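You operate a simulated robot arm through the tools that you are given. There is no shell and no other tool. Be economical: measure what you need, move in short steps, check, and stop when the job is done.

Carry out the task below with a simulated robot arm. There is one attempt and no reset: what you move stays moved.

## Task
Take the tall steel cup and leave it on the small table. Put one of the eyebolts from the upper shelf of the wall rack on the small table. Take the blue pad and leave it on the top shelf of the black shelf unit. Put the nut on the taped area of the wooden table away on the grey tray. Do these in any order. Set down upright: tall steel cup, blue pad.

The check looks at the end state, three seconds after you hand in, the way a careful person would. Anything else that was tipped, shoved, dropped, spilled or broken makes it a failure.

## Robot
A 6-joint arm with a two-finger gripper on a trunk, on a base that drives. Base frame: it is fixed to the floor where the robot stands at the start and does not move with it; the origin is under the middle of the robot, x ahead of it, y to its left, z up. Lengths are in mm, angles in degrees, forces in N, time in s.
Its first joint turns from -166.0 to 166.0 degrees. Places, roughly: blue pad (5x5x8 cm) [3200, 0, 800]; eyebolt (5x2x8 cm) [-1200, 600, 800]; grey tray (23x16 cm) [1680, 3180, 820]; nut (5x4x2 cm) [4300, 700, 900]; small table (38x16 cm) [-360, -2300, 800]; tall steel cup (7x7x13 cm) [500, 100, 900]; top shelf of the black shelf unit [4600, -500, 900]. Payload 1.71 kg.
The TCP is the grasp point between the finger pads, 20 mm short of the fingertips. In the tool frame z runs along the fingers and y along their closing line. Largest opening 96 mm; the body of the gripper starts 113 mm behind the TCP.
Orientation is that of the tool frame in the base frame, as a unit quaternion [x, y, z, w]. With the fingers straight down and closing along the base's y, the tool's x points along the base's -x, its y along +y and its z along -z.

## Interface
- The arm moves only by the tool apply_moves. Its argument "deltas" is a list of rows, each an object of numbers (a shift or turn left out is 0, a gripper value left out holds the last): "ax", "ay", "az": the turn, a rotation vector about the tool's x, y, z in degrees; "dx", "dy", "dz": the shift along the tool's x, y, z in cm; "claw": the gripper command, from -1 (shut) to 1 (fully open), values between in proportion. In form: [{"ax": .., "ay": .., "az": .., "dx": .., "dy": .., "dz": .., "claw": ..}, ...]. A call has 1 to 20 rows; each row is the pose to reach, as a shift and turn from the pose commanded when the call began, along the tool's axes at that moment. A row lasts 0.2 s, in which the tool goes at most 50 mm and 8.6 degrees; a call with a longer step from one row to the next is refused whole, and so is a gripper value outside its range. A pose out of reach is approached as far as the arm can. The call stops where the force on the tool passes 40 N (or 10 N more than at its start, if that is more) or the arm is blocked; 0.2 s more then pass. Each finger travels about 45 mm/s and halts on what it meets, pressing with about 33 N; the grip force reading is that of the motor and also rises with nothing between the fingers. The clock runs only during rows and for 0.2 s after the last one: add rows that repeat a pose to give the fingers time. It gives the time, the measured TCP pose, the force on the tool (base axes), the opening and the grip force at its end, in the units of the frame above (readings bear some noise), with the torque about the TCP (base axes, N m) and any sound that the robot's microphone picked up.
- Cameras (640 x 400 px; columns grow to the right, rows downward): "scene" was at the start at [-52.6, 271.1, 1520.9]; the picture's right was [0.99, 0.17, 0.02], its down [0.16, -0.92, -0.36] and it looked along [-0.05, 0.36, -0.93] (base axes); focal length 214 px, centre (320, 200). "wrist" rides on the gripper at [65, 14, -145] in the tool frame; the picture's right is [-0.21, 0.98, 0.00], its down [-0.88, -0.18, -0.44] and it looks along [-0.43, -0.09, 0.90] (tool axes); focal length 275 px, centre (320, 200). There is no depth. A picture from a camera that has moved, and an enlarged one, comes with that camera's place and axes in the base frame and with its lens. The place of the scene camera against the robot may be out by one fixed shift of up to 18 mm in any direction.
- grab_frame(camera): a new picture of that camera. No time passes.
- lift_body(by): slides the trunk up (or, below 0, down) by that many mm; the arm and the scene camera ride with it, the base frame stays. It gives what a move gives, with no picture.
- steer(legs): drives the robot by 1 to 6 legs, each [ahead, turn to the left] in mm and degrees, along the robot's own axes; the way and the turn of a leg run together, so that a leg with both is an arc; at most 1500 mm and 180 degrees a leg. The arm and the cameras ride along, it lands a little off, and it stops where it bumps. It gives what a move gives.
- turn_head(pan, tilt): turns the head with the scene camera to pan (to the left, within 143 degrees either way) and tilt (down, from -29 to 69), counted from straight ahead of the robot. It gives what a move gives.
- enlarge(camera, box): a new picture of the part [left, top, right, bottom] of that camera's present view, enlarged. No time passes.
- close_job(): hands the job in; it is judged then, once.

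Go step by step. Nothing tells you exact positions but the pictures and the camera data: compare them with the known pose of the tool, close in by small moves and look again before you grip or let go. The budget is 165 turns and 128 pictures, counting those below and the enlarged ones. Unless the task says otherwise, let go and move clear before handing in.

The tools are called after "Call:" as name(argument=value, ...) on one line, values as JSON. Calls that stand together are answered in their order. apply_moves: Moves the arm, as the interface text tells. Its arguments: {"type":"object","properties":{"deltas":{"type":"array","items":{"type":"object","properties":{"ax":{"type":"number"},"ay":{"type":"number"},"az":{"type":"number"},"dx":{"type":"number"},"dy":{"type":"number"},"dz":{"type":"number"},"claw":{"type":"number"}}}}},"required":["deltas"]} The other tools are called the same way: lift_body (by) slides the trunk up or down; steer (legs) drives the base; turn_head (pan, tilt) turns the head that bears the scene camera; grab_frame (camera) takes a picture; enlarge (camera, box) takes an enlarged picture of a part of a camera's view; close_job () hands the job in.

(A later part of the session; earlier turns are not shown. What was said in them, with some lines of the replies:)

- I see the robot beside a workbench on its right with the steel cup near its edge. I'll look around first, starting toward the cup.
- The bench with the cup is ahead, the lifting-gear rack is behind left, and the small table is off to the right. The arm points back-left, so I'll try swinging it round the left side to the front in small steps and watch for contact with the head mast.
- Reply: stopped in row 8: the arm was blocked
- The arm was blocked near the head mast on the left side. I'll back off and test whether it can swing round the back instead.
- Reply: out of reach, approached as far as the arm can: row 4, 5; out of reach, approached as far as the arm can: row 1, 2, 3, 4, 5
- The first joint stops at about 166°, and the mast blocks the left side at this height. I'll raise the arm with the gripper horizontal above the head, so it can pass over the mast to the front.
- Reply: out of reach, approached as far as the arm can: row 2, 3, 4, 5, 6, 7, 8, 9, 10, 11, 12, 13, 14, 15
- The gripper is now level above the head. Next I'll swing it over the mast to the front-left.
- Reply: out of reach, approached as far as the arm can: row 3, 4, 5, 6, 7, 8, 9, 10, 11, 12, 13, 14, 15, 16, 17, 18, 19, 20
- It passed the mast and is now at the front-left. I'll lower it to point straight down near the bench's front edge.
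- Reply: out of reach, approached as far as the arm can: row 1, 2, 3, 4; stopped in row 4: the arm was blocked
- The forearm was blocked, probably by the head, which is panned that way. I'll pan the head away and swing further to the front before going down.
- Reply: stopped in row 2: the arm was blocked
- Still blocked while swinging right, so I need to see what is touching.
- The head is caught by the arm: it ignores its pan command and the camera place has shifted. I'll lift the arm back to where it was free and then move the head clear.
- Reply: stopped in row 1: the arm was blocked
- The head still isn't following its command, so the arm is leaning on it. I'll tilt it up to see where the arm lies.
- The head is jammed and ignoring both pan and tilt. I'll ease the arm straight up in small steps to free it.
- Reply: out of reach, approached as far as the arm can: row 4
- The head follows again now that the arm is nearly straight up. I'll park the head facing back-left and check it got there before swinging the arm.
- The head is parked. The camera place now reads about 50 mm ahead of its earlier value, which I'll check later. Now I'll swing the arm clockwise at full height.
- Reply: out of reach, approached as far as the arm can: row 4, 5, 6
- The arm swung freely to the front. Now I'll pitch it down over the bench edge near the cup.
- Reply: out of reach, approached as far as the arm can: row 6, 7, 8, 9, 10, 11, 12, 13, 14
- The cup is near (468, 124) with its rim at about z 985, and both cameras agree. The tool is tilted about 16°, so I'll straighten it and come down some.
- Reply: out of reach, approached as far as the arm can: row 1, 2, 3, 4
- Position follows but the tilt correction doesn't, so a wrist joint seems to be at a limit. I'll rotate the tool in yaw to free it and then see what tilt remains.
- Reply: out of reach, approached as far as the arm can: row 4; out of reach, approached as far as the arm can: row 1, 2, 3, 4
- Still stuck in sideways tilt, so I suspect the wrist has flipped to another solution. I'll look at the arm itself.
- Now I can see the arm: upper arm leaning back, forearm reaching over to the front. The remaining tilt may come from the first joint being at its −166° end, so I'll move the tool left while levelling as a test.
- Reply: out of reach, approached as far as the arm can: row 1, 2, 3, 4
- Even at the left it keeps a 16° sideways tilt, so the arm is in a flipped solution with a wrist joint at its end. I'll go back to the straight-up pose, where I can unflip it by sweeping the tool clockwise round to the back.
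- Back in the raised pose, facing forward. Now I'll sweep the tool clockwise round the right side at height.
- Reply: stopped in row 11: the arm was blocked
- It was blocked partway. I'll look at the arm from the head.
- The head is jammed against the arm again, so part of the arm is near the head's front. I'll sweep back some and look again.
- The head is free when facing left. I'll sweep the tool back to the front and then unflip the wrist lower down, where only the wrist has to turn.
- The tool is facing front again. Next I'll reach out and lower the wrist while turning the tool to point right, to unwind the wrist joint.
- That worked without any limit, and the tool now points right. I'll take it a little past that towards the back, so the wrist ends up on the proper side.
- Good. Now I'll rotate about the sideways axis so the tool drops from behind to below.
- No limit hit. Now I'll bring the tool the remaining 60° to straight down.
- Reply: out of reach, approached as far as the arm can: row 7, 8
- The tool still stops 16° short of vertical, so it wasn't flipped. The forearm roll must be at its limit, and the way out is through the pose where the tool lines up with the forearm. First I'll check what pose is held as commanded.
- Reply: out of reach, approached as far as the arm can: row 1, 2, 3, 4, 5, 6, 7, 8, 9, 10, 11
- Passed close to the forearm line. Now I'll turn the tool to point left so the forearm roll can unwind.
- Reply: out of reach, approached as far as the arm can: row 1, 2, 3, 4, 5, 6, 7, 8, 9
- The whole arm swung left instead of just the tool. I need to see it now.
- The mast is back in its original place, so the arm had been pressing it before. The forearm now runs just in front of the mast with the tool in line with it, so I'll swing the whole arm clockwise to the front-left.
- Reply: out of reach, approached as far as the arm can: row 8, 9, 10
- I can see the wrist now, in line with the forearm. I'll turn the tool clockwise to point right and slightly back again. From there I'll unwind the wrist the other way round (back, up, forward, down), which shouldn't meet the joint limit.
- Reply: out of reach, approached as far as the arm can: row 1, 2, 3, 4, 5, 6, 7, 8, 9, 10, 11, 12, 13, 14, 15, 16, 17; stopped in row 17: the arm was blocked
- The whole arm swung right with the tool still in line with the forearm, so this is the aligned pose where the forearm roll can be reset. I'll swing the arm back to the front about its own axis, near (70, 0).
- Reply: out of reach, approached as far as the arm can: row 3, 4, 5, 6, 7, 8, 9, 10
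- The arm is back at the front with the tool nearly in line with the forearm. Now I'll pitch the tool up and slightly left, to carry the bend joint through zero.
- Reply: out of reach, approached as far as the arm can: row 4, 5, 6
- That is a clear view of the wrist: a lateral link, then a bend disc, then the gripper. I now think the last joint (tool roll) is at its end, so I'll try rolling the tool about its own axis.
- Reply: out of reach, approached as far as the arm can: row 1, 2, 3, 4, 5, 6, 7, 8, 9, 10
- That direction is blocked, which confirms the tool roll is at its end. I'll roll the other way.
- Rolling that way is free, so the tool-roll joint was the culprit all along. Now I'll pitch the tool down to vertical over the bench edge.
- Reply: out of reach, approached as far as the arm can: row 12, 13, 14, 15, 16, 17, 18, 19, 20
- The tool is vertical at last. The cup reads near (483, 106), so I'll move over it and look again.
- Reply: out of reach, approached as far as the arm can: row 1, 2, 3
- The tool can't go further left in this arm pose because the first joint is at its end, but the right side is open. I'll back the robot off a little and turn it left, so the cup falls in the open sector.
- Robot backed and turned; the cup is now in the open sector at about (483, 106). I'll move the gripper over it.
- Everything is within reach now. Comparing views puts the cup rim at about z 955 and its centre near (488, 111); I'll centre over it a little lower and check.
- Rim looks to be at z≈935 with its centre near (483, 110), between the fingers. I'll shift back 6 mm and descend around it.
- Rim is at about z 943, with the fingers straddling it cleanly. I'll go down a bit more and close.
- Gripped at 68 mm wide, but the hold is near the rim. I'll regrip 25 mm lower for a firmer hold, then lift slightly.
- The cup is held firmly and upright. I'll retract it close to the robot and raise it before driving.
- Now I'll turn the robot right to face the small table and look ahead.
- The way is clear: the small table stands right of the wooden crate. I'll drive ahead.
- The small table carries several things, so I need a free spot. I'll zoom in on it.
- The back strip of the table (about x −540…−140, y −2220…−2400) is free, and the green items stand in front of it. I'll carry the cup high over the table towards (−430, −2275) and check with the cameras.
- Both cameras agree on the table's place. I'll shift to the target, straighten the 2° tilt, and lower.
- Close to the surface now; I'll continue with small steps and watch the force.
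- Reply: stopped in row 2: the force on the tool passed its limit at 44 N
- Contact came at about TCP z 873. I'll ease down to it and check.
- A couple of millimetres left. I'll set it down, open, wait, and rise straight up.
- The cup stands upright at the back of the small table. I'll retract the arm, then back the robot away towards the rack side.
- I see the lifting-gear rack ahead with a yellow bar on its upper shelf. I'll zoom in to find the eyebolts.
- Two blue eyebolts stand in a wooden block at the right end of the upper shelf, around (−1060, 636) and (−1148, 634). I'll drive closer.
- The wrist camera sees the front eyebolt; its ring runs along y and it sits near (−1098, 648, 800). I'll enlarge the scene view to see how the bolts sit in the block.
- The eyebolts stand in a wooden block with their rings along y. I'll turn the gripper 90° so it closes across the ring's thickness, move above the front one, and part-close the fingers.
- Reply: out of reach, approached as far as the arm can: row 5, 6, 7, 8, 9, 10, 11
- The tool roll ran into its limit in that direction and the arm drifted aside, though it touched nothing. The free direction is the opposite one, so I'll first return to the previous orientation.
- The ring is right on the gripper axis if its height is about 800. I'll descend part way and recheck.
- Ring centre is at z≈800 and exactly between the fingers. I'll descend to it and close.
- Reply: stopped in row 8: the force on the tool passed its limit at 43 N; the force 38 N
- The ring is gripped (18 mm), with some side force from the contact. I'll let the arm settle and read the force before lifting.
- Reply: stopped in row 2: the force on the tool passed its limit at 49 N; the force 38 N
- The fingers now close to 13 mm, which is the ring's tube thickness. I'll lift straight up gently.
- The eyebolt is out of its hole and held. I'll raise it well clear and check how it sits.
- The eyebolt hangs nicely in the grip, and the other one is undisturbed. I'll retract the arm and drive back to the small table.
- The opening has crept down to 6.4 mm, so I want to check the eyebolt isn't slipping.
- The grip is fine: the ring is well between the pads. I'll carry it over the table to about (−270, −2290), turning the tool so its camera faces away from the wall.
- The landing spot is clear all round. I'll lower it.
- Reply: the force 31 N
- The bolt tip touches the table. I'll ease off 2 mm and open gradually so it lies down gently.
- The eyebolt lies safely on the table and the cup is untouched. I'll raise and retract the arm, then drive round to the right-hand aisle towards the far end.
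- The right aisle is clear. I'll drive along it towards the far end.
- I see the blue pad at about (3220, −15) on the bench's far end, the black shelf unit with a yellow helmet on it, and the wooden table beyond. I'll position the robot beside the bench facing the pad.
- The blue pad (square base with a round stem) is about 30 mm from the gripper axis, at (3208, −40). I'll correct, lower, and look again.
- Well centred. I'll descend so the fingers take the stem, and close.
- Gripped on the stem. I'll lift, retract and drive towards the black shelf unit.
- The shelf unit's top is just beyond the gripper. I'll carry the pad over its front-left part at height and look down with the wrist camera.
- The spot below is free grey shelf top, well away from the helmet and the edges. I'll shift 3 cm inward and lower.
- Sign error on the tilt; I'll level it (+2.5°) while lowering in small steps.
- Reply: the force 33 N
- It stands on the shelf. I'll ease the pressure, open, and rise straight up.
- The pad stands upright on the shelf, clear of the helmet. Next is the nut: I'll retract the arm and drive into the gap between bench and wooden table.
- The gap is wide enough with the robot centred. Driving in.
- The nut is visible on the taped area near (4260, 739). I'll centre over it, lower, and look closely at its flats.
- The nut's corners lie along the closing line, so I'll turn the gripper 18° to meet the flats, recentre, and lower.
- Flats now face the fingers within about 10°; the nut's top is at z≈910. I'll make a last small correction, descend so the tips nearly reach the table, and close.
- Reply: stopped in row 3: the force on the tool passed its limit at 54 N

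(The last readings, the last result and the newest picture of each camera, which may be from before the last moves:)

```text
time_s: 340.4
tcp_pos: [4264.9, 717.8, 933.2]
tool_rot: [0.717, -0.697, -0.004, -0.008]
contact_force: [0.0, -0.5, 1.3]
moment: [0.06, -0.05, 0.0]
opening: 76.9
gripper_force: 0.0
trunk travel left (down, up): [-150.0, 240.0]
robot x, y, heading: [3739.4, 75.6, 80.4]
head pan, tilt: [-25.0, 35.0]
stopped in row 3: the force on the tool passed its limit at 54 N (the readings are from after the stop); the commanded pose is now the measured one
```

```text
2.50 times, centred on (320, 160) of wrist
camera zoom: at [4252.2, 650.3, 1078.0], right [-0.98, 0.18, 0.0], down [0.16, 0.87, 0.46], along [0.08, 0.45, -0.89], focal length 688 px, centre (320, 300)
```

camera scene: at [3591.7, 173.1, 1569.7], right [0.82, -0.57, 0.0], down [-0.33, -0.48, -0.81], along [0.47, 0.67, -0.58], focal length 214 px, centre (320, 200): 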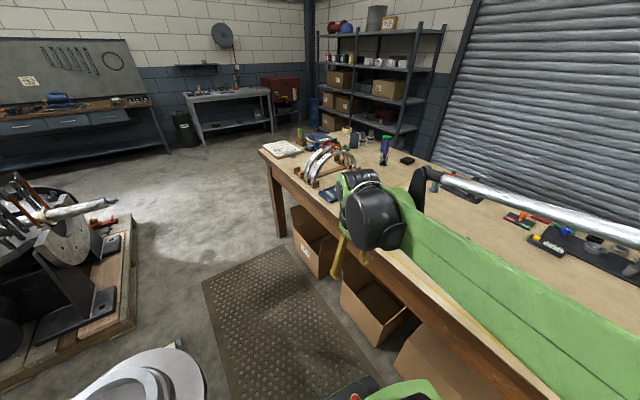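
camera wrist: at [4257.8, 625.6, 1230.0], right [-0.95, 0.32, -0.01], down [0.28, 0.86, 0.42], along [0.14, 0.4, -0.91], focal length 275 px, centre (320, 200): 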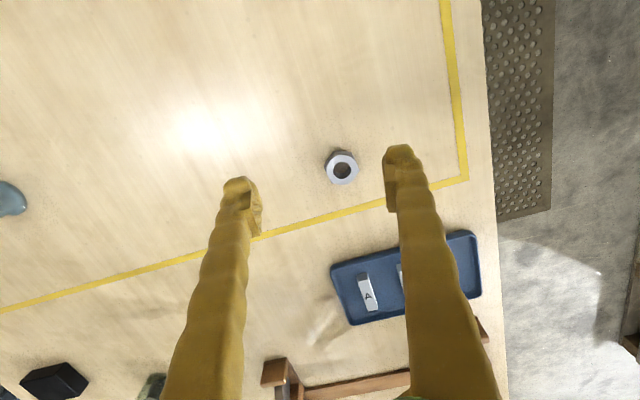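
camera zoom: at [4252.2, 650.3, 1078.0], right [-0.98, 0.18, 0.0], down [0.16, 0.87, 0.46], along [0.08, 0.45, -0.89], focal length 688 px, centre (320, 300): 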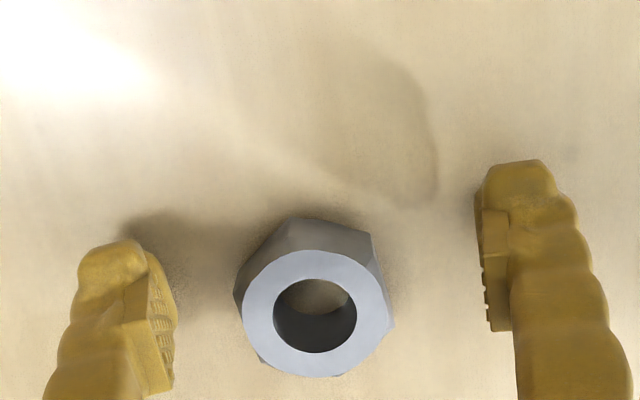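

The tips touched the table, so its surface is near z 900. The nut hasn't noticeably moved. I'll shift 15 mm over it, stop 2–3 mm above the table, and close.

Call:
apply_moves(deltas=[{"dx": -0.8, "ay": 0.5, "az": -2}, {"dx": -1.5, "ay": 1, "az": -4}, {"dx": -1.5, "dz": 0.5, "ay": 1, "az": -4}, {"dx": -1.5, "dz": 0.7, "ay": 1, "az": -4}, {"dx": -1.5, "dz": 0.7, "ay": 1, "az": -4}])

Call:
enlarge(camera="wrist", box=[200, 80, 440, 240])

```text
time_s: 341.8
tcp_pos: [4262.0, 718.4, 933.9]
tool_rot: [0.741, -0.672, -0.002, -0.009]
contact_force: [-0.3, -1.0, 0.3]
moment: [0.1, -0.03, -0.02]
opening: 77.0
gripper_force: 0.1
trunk travel left (down, up): [-150.0, 240.0]
robot x, y, heading: [3742.8, 77.1, 80.3]
head pan, tilt: [-25.0, 35.0]
stopped in row 5: the force on the tool passed its limit at 41 N (the readings are from after the stop); the commanded pose is now the measured one
```

```text
2.50 times, centred on (320, 160) of wrist
camera zoom: at [4253.2, 650.9, 1079.5], right [-0.99, 0.11, -0.01], down [0.09, 0.88, 0.46], along [0.06, 0.46, -0.89], focal length 688 px, centre (320, 300)
```

zoom: 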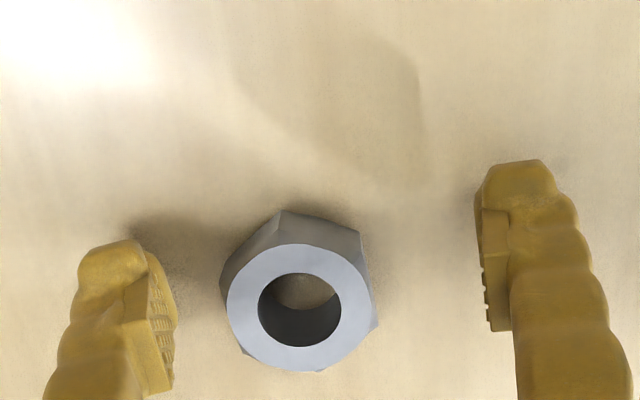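

Contact happens at TCP z≈927, so the present height of 934 already grips most of the nut. I'll shift over it at this height and close.

Call:
apply_moves(deltas=[{"dx": -0.5, "dy": -0.3}, {"dx": -1.0, "dy": -0.55}, {"dx": -1.0, "dy": -0.55, "dz": 0.15, "claw": -1}, {"dx": -1.0, "dy": -0.55, "dz": 0.15, "claw": -1}, {"dx": -1.0, "dy": -0.55, "dz": 0.15, "claw": -1}, {"dx": -1.0, "dy": -0.55, "dz": 0.15, "claw": -1}, {"dx": -1.0, "dy": -0.55, "dz": 0.15, "claw": -1}])

Call:
enlarge(camera="wrist", box=[200, 80, 440, 240])

```text
time_s: 343.4
tcp_pos: [4267.7, 732.7, 929.4]
tool_rot: [0.742, -0.671, -0.001, -0.008]
contact_force: [0.7, 0.5, 1.2]
moment: [0.01, 0.0, 0.04]
opening: 34.8
gripper_force: 33.2
trunk travel left (down, up): [-150.0, 240.0]
robot x, y, heading: [3742.4, 77.7, 80.5]
head pan, tilt: [-25.0, 35.0]
```

```text
2.50 times, centred on (320, 160) of wrist
camera zoom: at [4258.0, 664.4, 1075.1], right [-0.99, 0.11, -0.01], down [0.09, 0.88, 0.46], along [0.06, 0.45, -0.89], focal length 688 px, centre (320, 300)
```

zoom: 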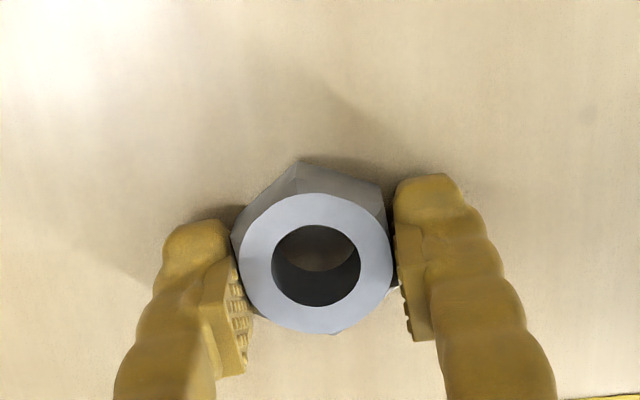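

The nut is gripped on its flats (35 mm). I'll lift it, check, retract, and drive forward out of the gap.

Call:
apply_moves(deltas=[{"dz": -1}, {"dz": -4}, {"dz": -8}, {"dz": -12}, {"dz": -16}, {"dx": 2.4, "dy": 3.6, "dz": -16}, {"dx": 4.8, "dy": 7.3, "dz": -16}, {"dx": 7.3, "dy": 10.9, "dz": -16}, {"dx": 9.7, "dy": 14.6, "dz": -16}, {"dx": 12.1, "dy": 18.2, "dz": -16}, {"dx": 14.5, "dy": 21.9, "dz": -16}, {"dx": 16.9, "dy": 25.5, "dz": -16}, {"dx": 19.3, "dy": 29.1, "dz": -16}, {"dx": 21.8, "dy": 32.8, "dz": -16}, {"dx": 24.2, "dy": 36.4, "dz": -16}, {"dx": 26.6, "dy": 40.1, "dz": -16}, {"dx": 29, "dy": 43.7, "dz": -16}])

Call:
grab_frame(camera="wrist")

Call:
steer(legs=[[0, 9], [1250, 0]])

Call:
turn_head(pan=55, tilt=25)

Call:
grab_frame(camera="scene")

```text
time_s: 347.0
tcp_pos: [3859.8, 397.3, 1086.8]
tool_rot: [0.741, -0.671, -0.001, -0.01]
contact_force: [-0.1, 0.1, -1.2]
moment: [-0.01, -0.02, 0.01]
opening: 34.7
gripper_force: 33.0
trunk travel left (down, up): [-150.0, 240.0]
robot x, y, heading: [3737.4, 80.0, 80.3]
head pan, tilt: [-25.0, 35.0]
```

```text
20 pictures are left
camera wrist: at [3850.3, 328.7, 1230.9], right [-0.99, 0.11, -0.01], down [0.09, 0.88, 0.46], along [0.06, 0.46, -0.89], focal length 275 px, centre (320, 200)
```

wrist: 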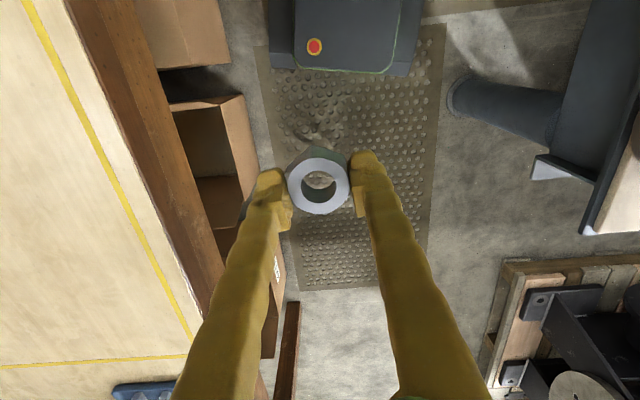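

```text
time_s: 356.5
tcp_pos: [3825.3, 1656.7, 1088.4]
tool_rot: [0.792, -0.611, -0.004, -0.013]
contact_force: [0.2, -0.1, -1.4]
moment: [-0.05, 0.01, 0.0]
opening: 34.7
gripper_force: 32.9
trunk travel left (down, up): [-150.0, 240.0]
robot x, y, heading: [3755.8, 1333.2, 89.3]
head pan, tilt: [-25.0, 35.0]
```

```text
time_s: 358.0
tcp_pos: [3825.4, 1645.5, 1087.4]
tool_rot: [0.791, -0.611, -0.007, -0.016]
contact_force: [-0.2, 0.3, -1.4]
moment: [-0.04, -0.04, 0.0]
opening: 34.9
gripper_force: 32.7
trunk travel left (down, up): [-150.0, 240.0]
robot x, y, heading: [3759.4, 1333.1, 88.9]
head pan, tilt: [55.0, 25.0]
```

```text
19 pictures are left
camera scene: at [3485.1, 1379.9, 1585.8], right [0.58, 0.81, -0.01], down [0.34, -0.26, -0.9], along [-0.74, 0.52, -0.43], focal length 214 px, centre (320, 200)
```

scene: 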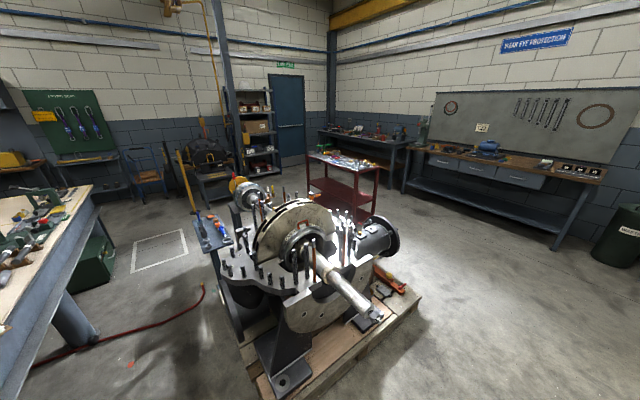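

The nut is held securely. The corridor beyond the pump pallet is open, and the red cart with the grey tray is on the far side. I'll drive round to its east end.

Call:
steer(legs=[[1500, 0], [650, 0], [0, 91]])

Call:
steer(legs=[[1250, 0], [0, 40]])

Call:
turn_head(pan=-10, tilt=30)

Call:
grab_frame(camera="scene")

```text
time_s: 378.9
tcp_pos: [3395.8, 3575.5, 1089.8]
tool_rot: [0.985, 0.17, -0.023, -0.006]
contact_force: [1.0, -0.5, -2.4]
moment: [0.03, 0.27, 0.04]
opening: 34.7
gripper_force: 33.4
trunk travel left (down, up): [-150.0, 240.0]
robot x, y, heading: [3703.1, 3539.8, -175.7]
head pan, tilt: [55.0, 25.0]
```

```text
time_s: 385.7
tcp_pos: [2318.0, 3490.8, 1089.9]
tool_rot: [0.985, 0.172, -0.025, -0.006]
contact_force: [-0.7, 0.2, -2.5]
moment: [0.02, -0.06, -0.02]
opening: 35.0
gripper_force: 32.6
trunk travel left (down, up): [-150.0, 240.0]
robot x, y, heading: [2614.8, 3457.7, -175.5]
head pan, tilt: [55.0, 25.0]
stopped in leg 1: the robot was blocked; the commanded pose is now the measured one
```

```text
time_s: 387.1
tcp_pos: [2290.3, 3487.5, 1083.9]
tool_rot: [0.985, 0.173, -0.013, -0.005]
contact_force: [0.0, 0.3, 0.4]
moment: [0.0, 0.03, 0.03]
opening: 34.6
gripper_force: 33.3
trunk travel left (down, up): [-150.0, 240.0]
robot x, y, heading: [2613.7, 3454.3, -175.5]
head pan, tilt: [-10.0, 30.0]
```

```text
18 pictures are left
camera scene: at [2573.2, 3259.4, 1572.8], right [0.1, 1.0, 0.0], down [0.5, -0.05, -0.86], along [-0.86, 0.08, -0.51], focal length 214 px, centre (320, 200)
```

scene: 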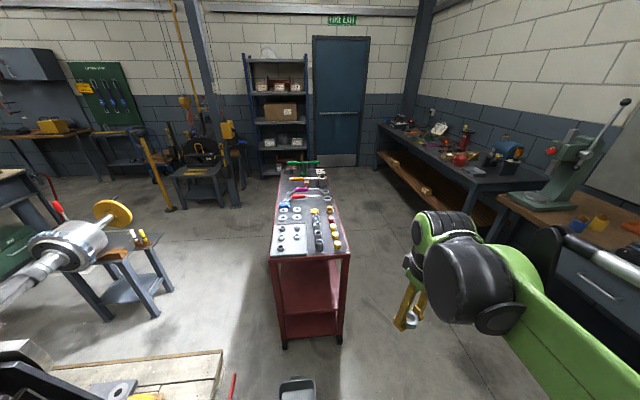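

The drive stopped early as if blocked, though the cart is still about half a metre ahead. I'll look down around the base.

Call:
turn_head(pan=10, tilt=65)

Call:
grab_frame(camera="scene")

```text
time_s: 388.1
tcp_pos: [2286.8, 3488.5, 1081.9]
tool_rot: [0.985, 0.173, -0.012, -0.005]
contact_force: [1.1, 0.2, 0.3]
moment: [-0.07, 0.15, 0.0]
opening: 34.6
gripper_force: 32.6
trunk travel left (down, up): [-150.0, 240.0]
robot x, y, heading: [2612.6, 3452.2, -175.3]
head pan, tilt: [10.0, 65.0]
```

```text
17 pictures are left
camera scene: at [2592.8, 3234.8, 1525.0], right [-0.25, 0.97, 0.0], down [0.88, 0.23, -0.41], along [-0.4, -0.1, -0.91], focal length 214 px, centre (320, 200)
```

scene: 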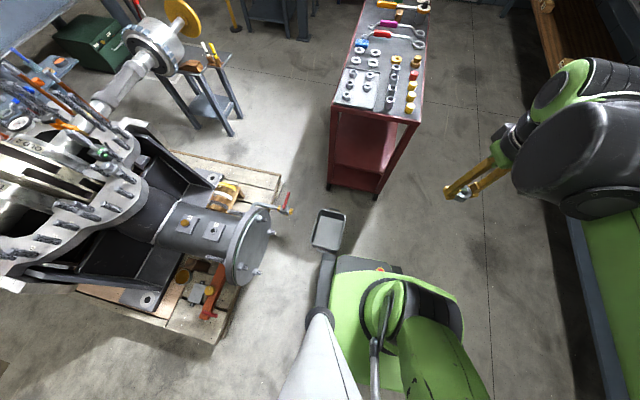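

A grey bin stands on the floor just in front of the base, and that is what I bumped. I'll back off and go round to the other side of the cart, keeping away from the bin.

Call:
steer(legs=[[-80, 0], [0, -35], [820, 0], [0, 110]])

Call:
turn_head(pan=-5, tilt=45)

Call:
grab_frame(camera="scene")

```text
time_s: 404.3
tcp_pos: [1863.2, 3565.8, 1084.5]
tool_rot: [0.672, 0.74, -0.015, 0.004]
contact_force: [0.3, 0.3, -1.6]
moment: [0.0, -0.04, 0.01]
opening: 34.7
gripper_force: 33.0
trunk travel left (down, up): [-150.0, 240.0]
robot x, y, heading: [1973.8, 3872.0, -99.7]
head pan, tilt: [10.0, 65.0]
```

```text
time_s: 405.2
tcp_pos: [1865.3, 3575.3, 1086.9]
tool_rot: [0.673, 0.74, -0.018, 0.007]
contact_force: [1.1, 1.5, -1.5]
moment: [-0.1, 0.09, 0.01]
opening: 35.0
gripper_force: 33.5
trunk travel left (down, up): [-150.0, 240.0]
robot x, y, heading: [1982.0, 3867.1, -99.9]
head pan, tilt: [-5.0, 45.0]
```

```text
16 pictures are left
camera scene: at [2185.0, 3815.2, 1551.3], right [-0.97, 0.26, 0.0], down [0.18, 0.67, -0.72], along [-0.18, -0.7, -0.69], focal length 214 px, centre (320, 200)
```

scene: 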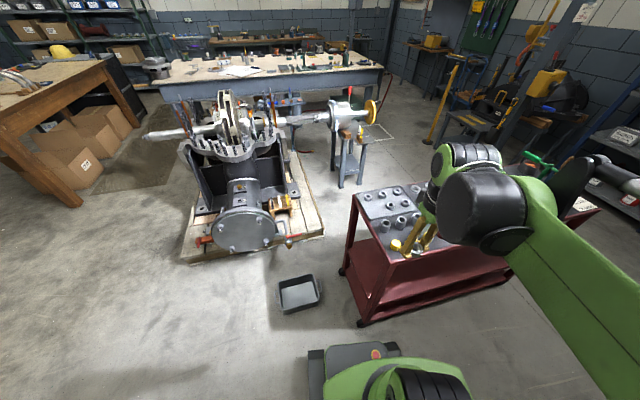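

Call:
enlarge(camera="scene", box=[340, 170, 450, 270])

Call:
grab_frame(camera="wrist")

```text
4.00 times, centred on (395, 220) of scene
camera zoom: at [2185.0, 3815.2, 1551.3], right [-0.97, 0.26, 0.0], down [0.18, 0.67, -0.72], along [-0.18, -0.7, -0.69], focal length 858 px, centre (20, 120)
```

zoom: 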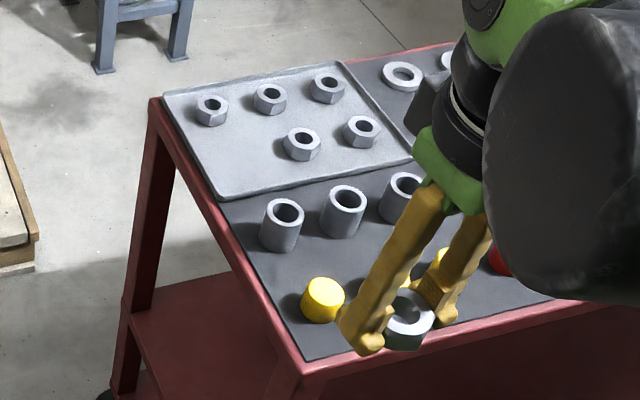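

```text
14 pictures are left
camera wrist: at [1874.3, 3647.2, 1230.1], right [0.99, -0.11, -0.01], down [-0.09, -0.87, 0.48], along [-0.06, -0.47, -0.88], focal length 275 px, centre (320, 200)
```

wrist: 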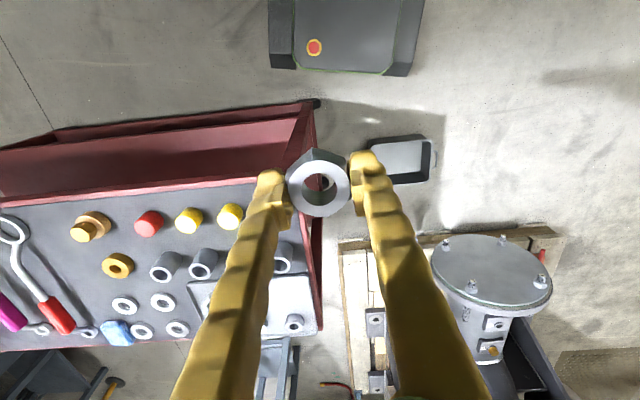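

The grey tray holds five nuts with a free sixth spot at its east-front, near (1755, 3222). I'll move the nut above it, turning the gripper 90° so the fingers don't touch the neighbouring nuts.

Call:
apply_moves(deltas=[{"dx": -3.1, "dy": -1.3, "dz": 0, "ax": -0.2, "ay": 0.1, "az": 8.2}, {"dx": -6.2, "dy": -2.6, "dz": 0, "ax": -0.4, "ay": 0.1, "az": 16.4}, {"dx": -9.3, "dy": -3.9, "dz": 0, "ax": -0.6, "ay": 0.2, "az": 24.5}, {"dx": -12.4, "dy": -5.2, "dz": 0, "ax": -0.8, "ay": 0.3, "az": 32.7}, {"dx": -15.5, "dy": -6.5, "dz": 0, "ax": -1, "ay": 0.3, "az": 40.9}, {"dx": -18.6, "dy": -7.8, "dz": 1, "ax": -1.2, "ay": 0.4, "az": 49}, {"dx": -21.7, "dy": -9.1, "dz": 2, "ax": -1.4, "ay": 0.4, "az": 57.3}, {"dx": -24.8, "dy": -10.4, "dz": 3.5, "ax": -1.6, "ay": 0.5, "az": 65.5}, {"dx": -27.9, "dy": -11.7, "dz": 5, "ax": -1.8, "ay": 0.6, "az": 73.6}, {"dx": -31, "dy": -13, "dz": 6.5, "ax": -1.9, "ay": 0.6, "az": 81.8}, {"dx": -34.1, "dy": -14.3, "dz": 8, "ax": -2.1, "ay": 0.7, "az": 90}])

Call:
grab_frame(camera="wrist")

```text
time_s: 407.6
tcp_pos: [1751.7, 3204.1, 1014.9]
tool_rot: [0.999, 0.048, 0.008, 0.021]
contact_force: [-0.2, 0.4, -0.4]
moment: [-0.05, 0.02, 0.0]
opening: 34.5
gripper_force: 32.6
trunk travel left (down, up): [-150.0, 240.0]
robot x, y, heading: [1976.4, 3868.6, -100.0]
head pan, tilt: [-5.0, 45.0]
```

```text
13 pictures are left
camera wrist: at [1814.1, 3203.4, 1161.8], right [-0.11, -0.99, 0.04], down [-0.9, 0.12, 0.42], along [-0.42, 0.01, -0.91], focal length 275 px, centre (320, 200)
```

wrist: 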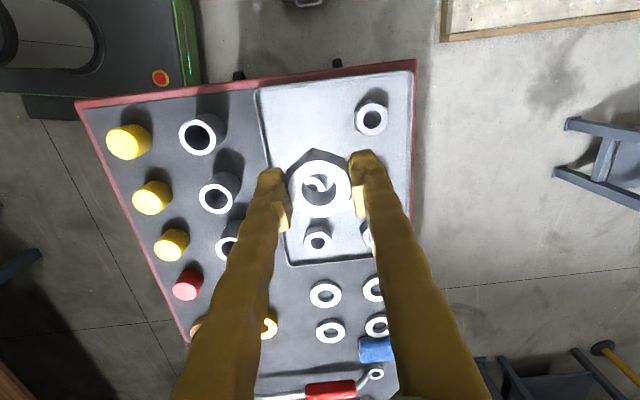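

The tray is below, with the free spot just left of the axis in view. I'll level the tool, shift 1 cm, and lower most of the way.

Call:
apply_moves(deltas=[{"dx": 0.3, "dy": -0.5, "dz": 1, "ax": 1.2, "ay": -0.4}, {"dx": 0.7, "dy": -0.9, "dz": 3, "ax": 2.4, "ay": -0.8}, {"dx": 0.7, "dy": -0.9, "dz": 6, "ax": 2.4, "ay": -0.8}, {"dx": 0.7, "dy": -0.9, "dz": 9, "ax": 2.4, "ay": -0.8}, {"dx": 0.7, "dy": -0.9, "dz": 12, "ax": 2.4, "ay": -0.8}, {"dx": 0.7, "dy": -0.9, "dz": 13, "ax": 2.4, "ay": -0.8}])

Call:
grab_frame(camera="wrist")

Call:
enlarge(camera="scene", box=[340, 170, 450, 270])

```text
time_s: 409.0
tcp_pos: [1759.7, 3213.5, 884.1]
tool_rot: [0.999, 0.047, 0.001, -0.001]
contact_force: [0.2, -0.4, -0.6]
moment: [0.0, 0.01, -0.03]
opening: 34.9
gripper_force: 32.8
trunk travel left (down, up): [-150.0, 240.0]
robot x, y, heading: [1979.3, 3867.5, -99.9]
head pan, tilt: [-5.0, 45.0]
```

```text
12 pictures are left
camera wrist: at [1825.4, 3205.8, 1029.8], right [-0.11, -0.99, 0.0], down [-0.89, 0.1, 0.44], along [-0.44, 0.05, -0.9], focal length 275 px, centre (320, 200)
```

wrist: 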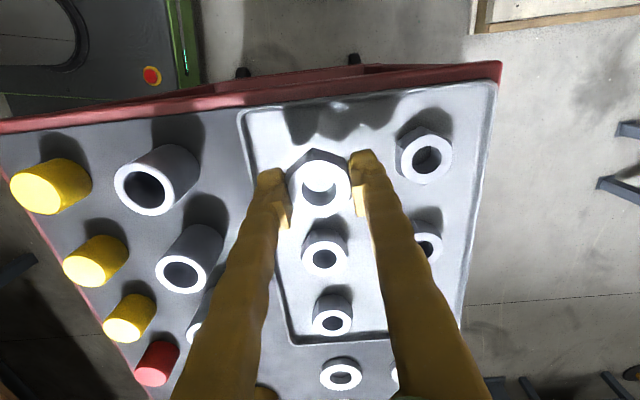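

```text
4.00 times, centred on (395, 220) of scene
camera zoom: at [2175.9, 3764.0, 1549.6], right [-0.97, 0.26, 0.0], down [0.18, 0.69, -0.7], along [-0.18, -0.67, -0.72], focal length 858 px, centre (20, 120)
```

zoom: 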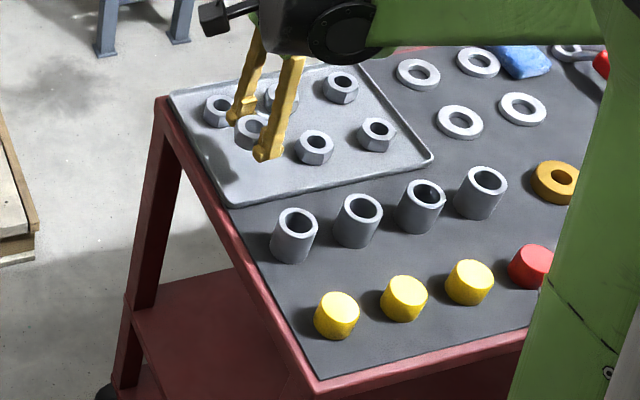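

Landing spot is clear on all sides. I'll lower in small steps until it touches.

Call:
apply_moves(deltas=[{"dz": 0.8}, {"dz": 1.6}, {"dz": 2.4}, {"dz": 2.8}])

Call:
apply_moves(deltas=[{"dz": 0.3}, {"dz": 0.6}])

```text
time_s: 410.0
tcp_pos: [1759.7, 3211.7, 855.7]
tool_rot: [0.999, 0.049, 0.001, -0.001]
contact_force: [0.1, -0.4, -1.2]
moment: [-0.02, 0.03, 0.02]
opening: 34.7
gripper_force: 33.3
trunk travel left (down, up): [-150.0, 240.0]
robot x, y, heading: [1981.0, 3869.6, -99.8]
head pan, tilt: [-5.0, 45.0]
```

```text
time_s: 410.6
tcp_pos: [1762.7, 3210.6, 850.7]
tool_rot: [0.999, 0.049, 0.001, -0.001]
contact_force: [0.9, 0.2, -1.3]
moment: [0.02, -0.03, 0.04]
opening: 34.6
gripper_force: 33.1
trunk travel left (down, up): [-150.0, 240.0]
robot x, y, heading: [1978.4, 3867.3, -99.8]
head pan, tilt: [-5.0, 45.0]
```

Call:
apply_moves(deltas=[{"dz": 0.3}, {"dz": 0.6}])

Call:
enlarge(camera="scene", box=[365, 185, 425, 235])

```text
time_s: 411.2
tcp_pos: [1760.9, 3210.7, 844.3]
tool_rot: [0.999, 0.049, 0.0, -0.001]
contact_force: [0.1, 0.2, -1.4]
moment: [-0.03, -0.02, -0.01]
opening: 34.9
gripper_force: 34.1
trunk travel left (down, up): [-150.0, 240.0]
robot x, y, heading: [1979.3, 3864.9, -100.0]
head pan, tilt: [-5.0, 45.0]
```

```text
8.00 times, centred on (395, 210) of scene
camera zoom: at [2176.0, 3764.1, 1549.6], right [-0.97, 0.26, 0.0], down [0.18, 0.69, -0.7], along [-0.18, -0.67, -0.72], focal length 1716 px, centre (-280, 120)
```

zoom: 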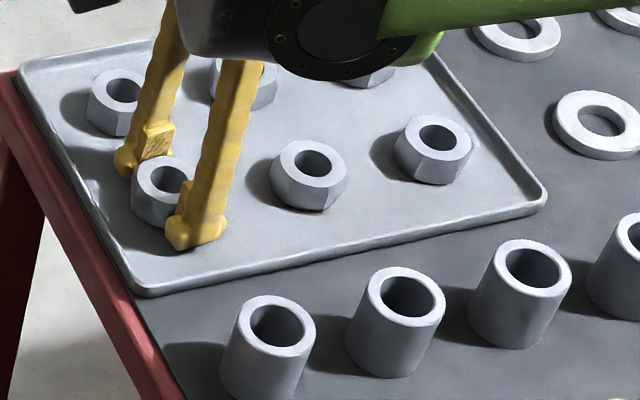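

Almost down, with clearance to the other nuts. A few more millimetres.

Call:
apply_moves(deltas=[{"dz": 0.3}, {"dz": 0.6}])

Call:
apply_moves(deltas=[{"dz": 0.25}, {"dz": 0.5}])

```text
time_s: 411.6
tcp_pos: [1764.3, 3223.7, 854.3]
tool_rot: [0.999, 0.048, -0.002, 0.007]
contact_force: [0.0, 0.4, -1.2]
moment: [-0.07, 0.04, 0.02]
opening: 34.9
gripper_force: 32.8
trunk travel left (down, up): [-150.0, 240.0]
robot x, y, heading: [1977.5, 3865.1, -100.1]
head pan, tilt: [-5.0, 45.0]
stopped in row 2: the force on the tool passed its limit at 51 N (the readings are from after the stop); the commanded pose is now the measured one
```

```text
time_s: 412.2
tcp_pos: [1765.0, 3221.3, 845.8]
tool_rot: [0.999, 0.048, -0.001, 0.007]
contact_force: [0.5, 0.2, -1.6]
moment: [0.01, 0.0, -0.01]
opening: 34.8
gripper_force: 33.4
trunk travel left (down, up): [-150.0, 240.0]
robot x, y, heading: [1975.3, 3866.4, -100.0]
head pan, tilt: [-5.0, 45.0]
```

Contact is at about z 841. I'll lower 4 mm more, then release with a small opening and rise.

Call:
apply_moves(deltas=[{"dz": 0.2}, {"dz": 0.4}, {"dz": 0.4}, {"dz": 0.4, "claw": -0.15}, {"dz": 0.4, "claw": -0.05}, {"dz": 0.4, "claw": -0.05}, {"dz": -1, "claw": -0.05}, {"dz": -4, "claw": -0.05}, {"dz": -8, "claw": -0.05}, {"dz": -12, "claw": -0.05}, {"dz": -16, "claw": -0.05}])

Call:
grab_frame(camera="wrist")

Call:
enlarge(camera="scene", box=[340, 170, 450, 270])

```text
time_s: 414.6
tcp_pos: [1763.9, 3225.1, 1006.2]
tool_rot: [0.999, 0.048, 0.0, 0.007]
contact_force: [-0.9, -0.2, -0.2]
moment: [0.01, -0.01, -0.01]
opening: 45.4
gripper_force: 0.0
trunk travel left (down, up): [-150.0, 240.0]
robot x, y, heading: [1974.9, 3867.7, -99.8]
head pan, tilt: [-5.0, 45.0]
```

```text
9 pictures are left
camera wrist: at [1830.3, 3219.3, 1151.8], right [-0.11, -0.99, 0.01], down [-0.89, 0.11, 0.44], along [-0.44, 0.04, -0.9], focal length 275 px, centre (320, 200)
```

wrist: 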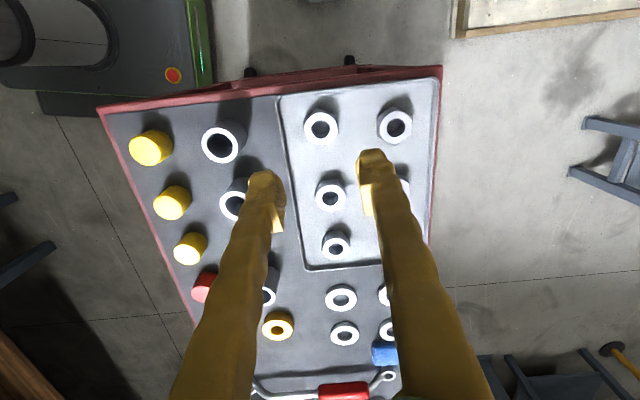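

```text
4.00 times, centred on (395, 220) of scene
camera zoom: at [2175.9, 3763.8, 1549.6], right [-0.97, 0.26, 0.0], down [0.18, 0.69, -0.7], along [-0.18, -0.67, -0.72], focal length 858 px, centre (20, 120)
```

zoom: 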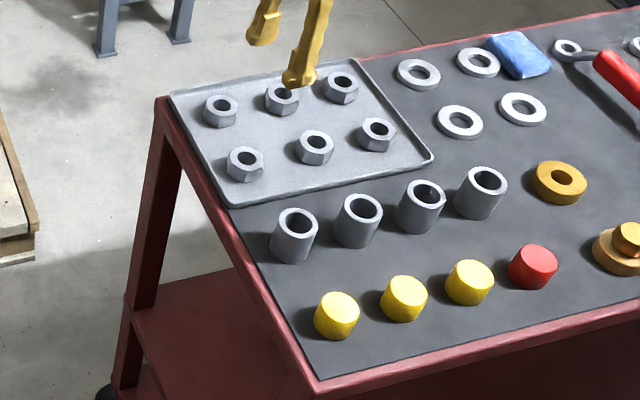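

All four jobs look done: cup and eyebolt on the small table, pad upright on the shelf unit, nut on the grey tray. The arm is clear, so I'm handing in.

Call:
close_job()

```text
The job is handed in.
```

I finished all four jobs and handed in, but the base bumped a grey bin on the floor near the red cart. The robot stopped at the touch; the bin was upright afterwards, and I can't tell whether it shifted.

- **Tall steel cup:** standing upright at the back of the small table.
- **Eyebolt:** lying on the small table beside the cup. The other one is still in its block on the rack.
- **Blue pad:** standing upright on top of the black shelf unit, clear of the helmet.
- **Nut:** on the grey tray, in the free spot next to the other five nuts.

While setting up early on, the arm pressed against the robot's own head mast several times. The fingertips also touched the wooden table twice while I was gripping the nut.
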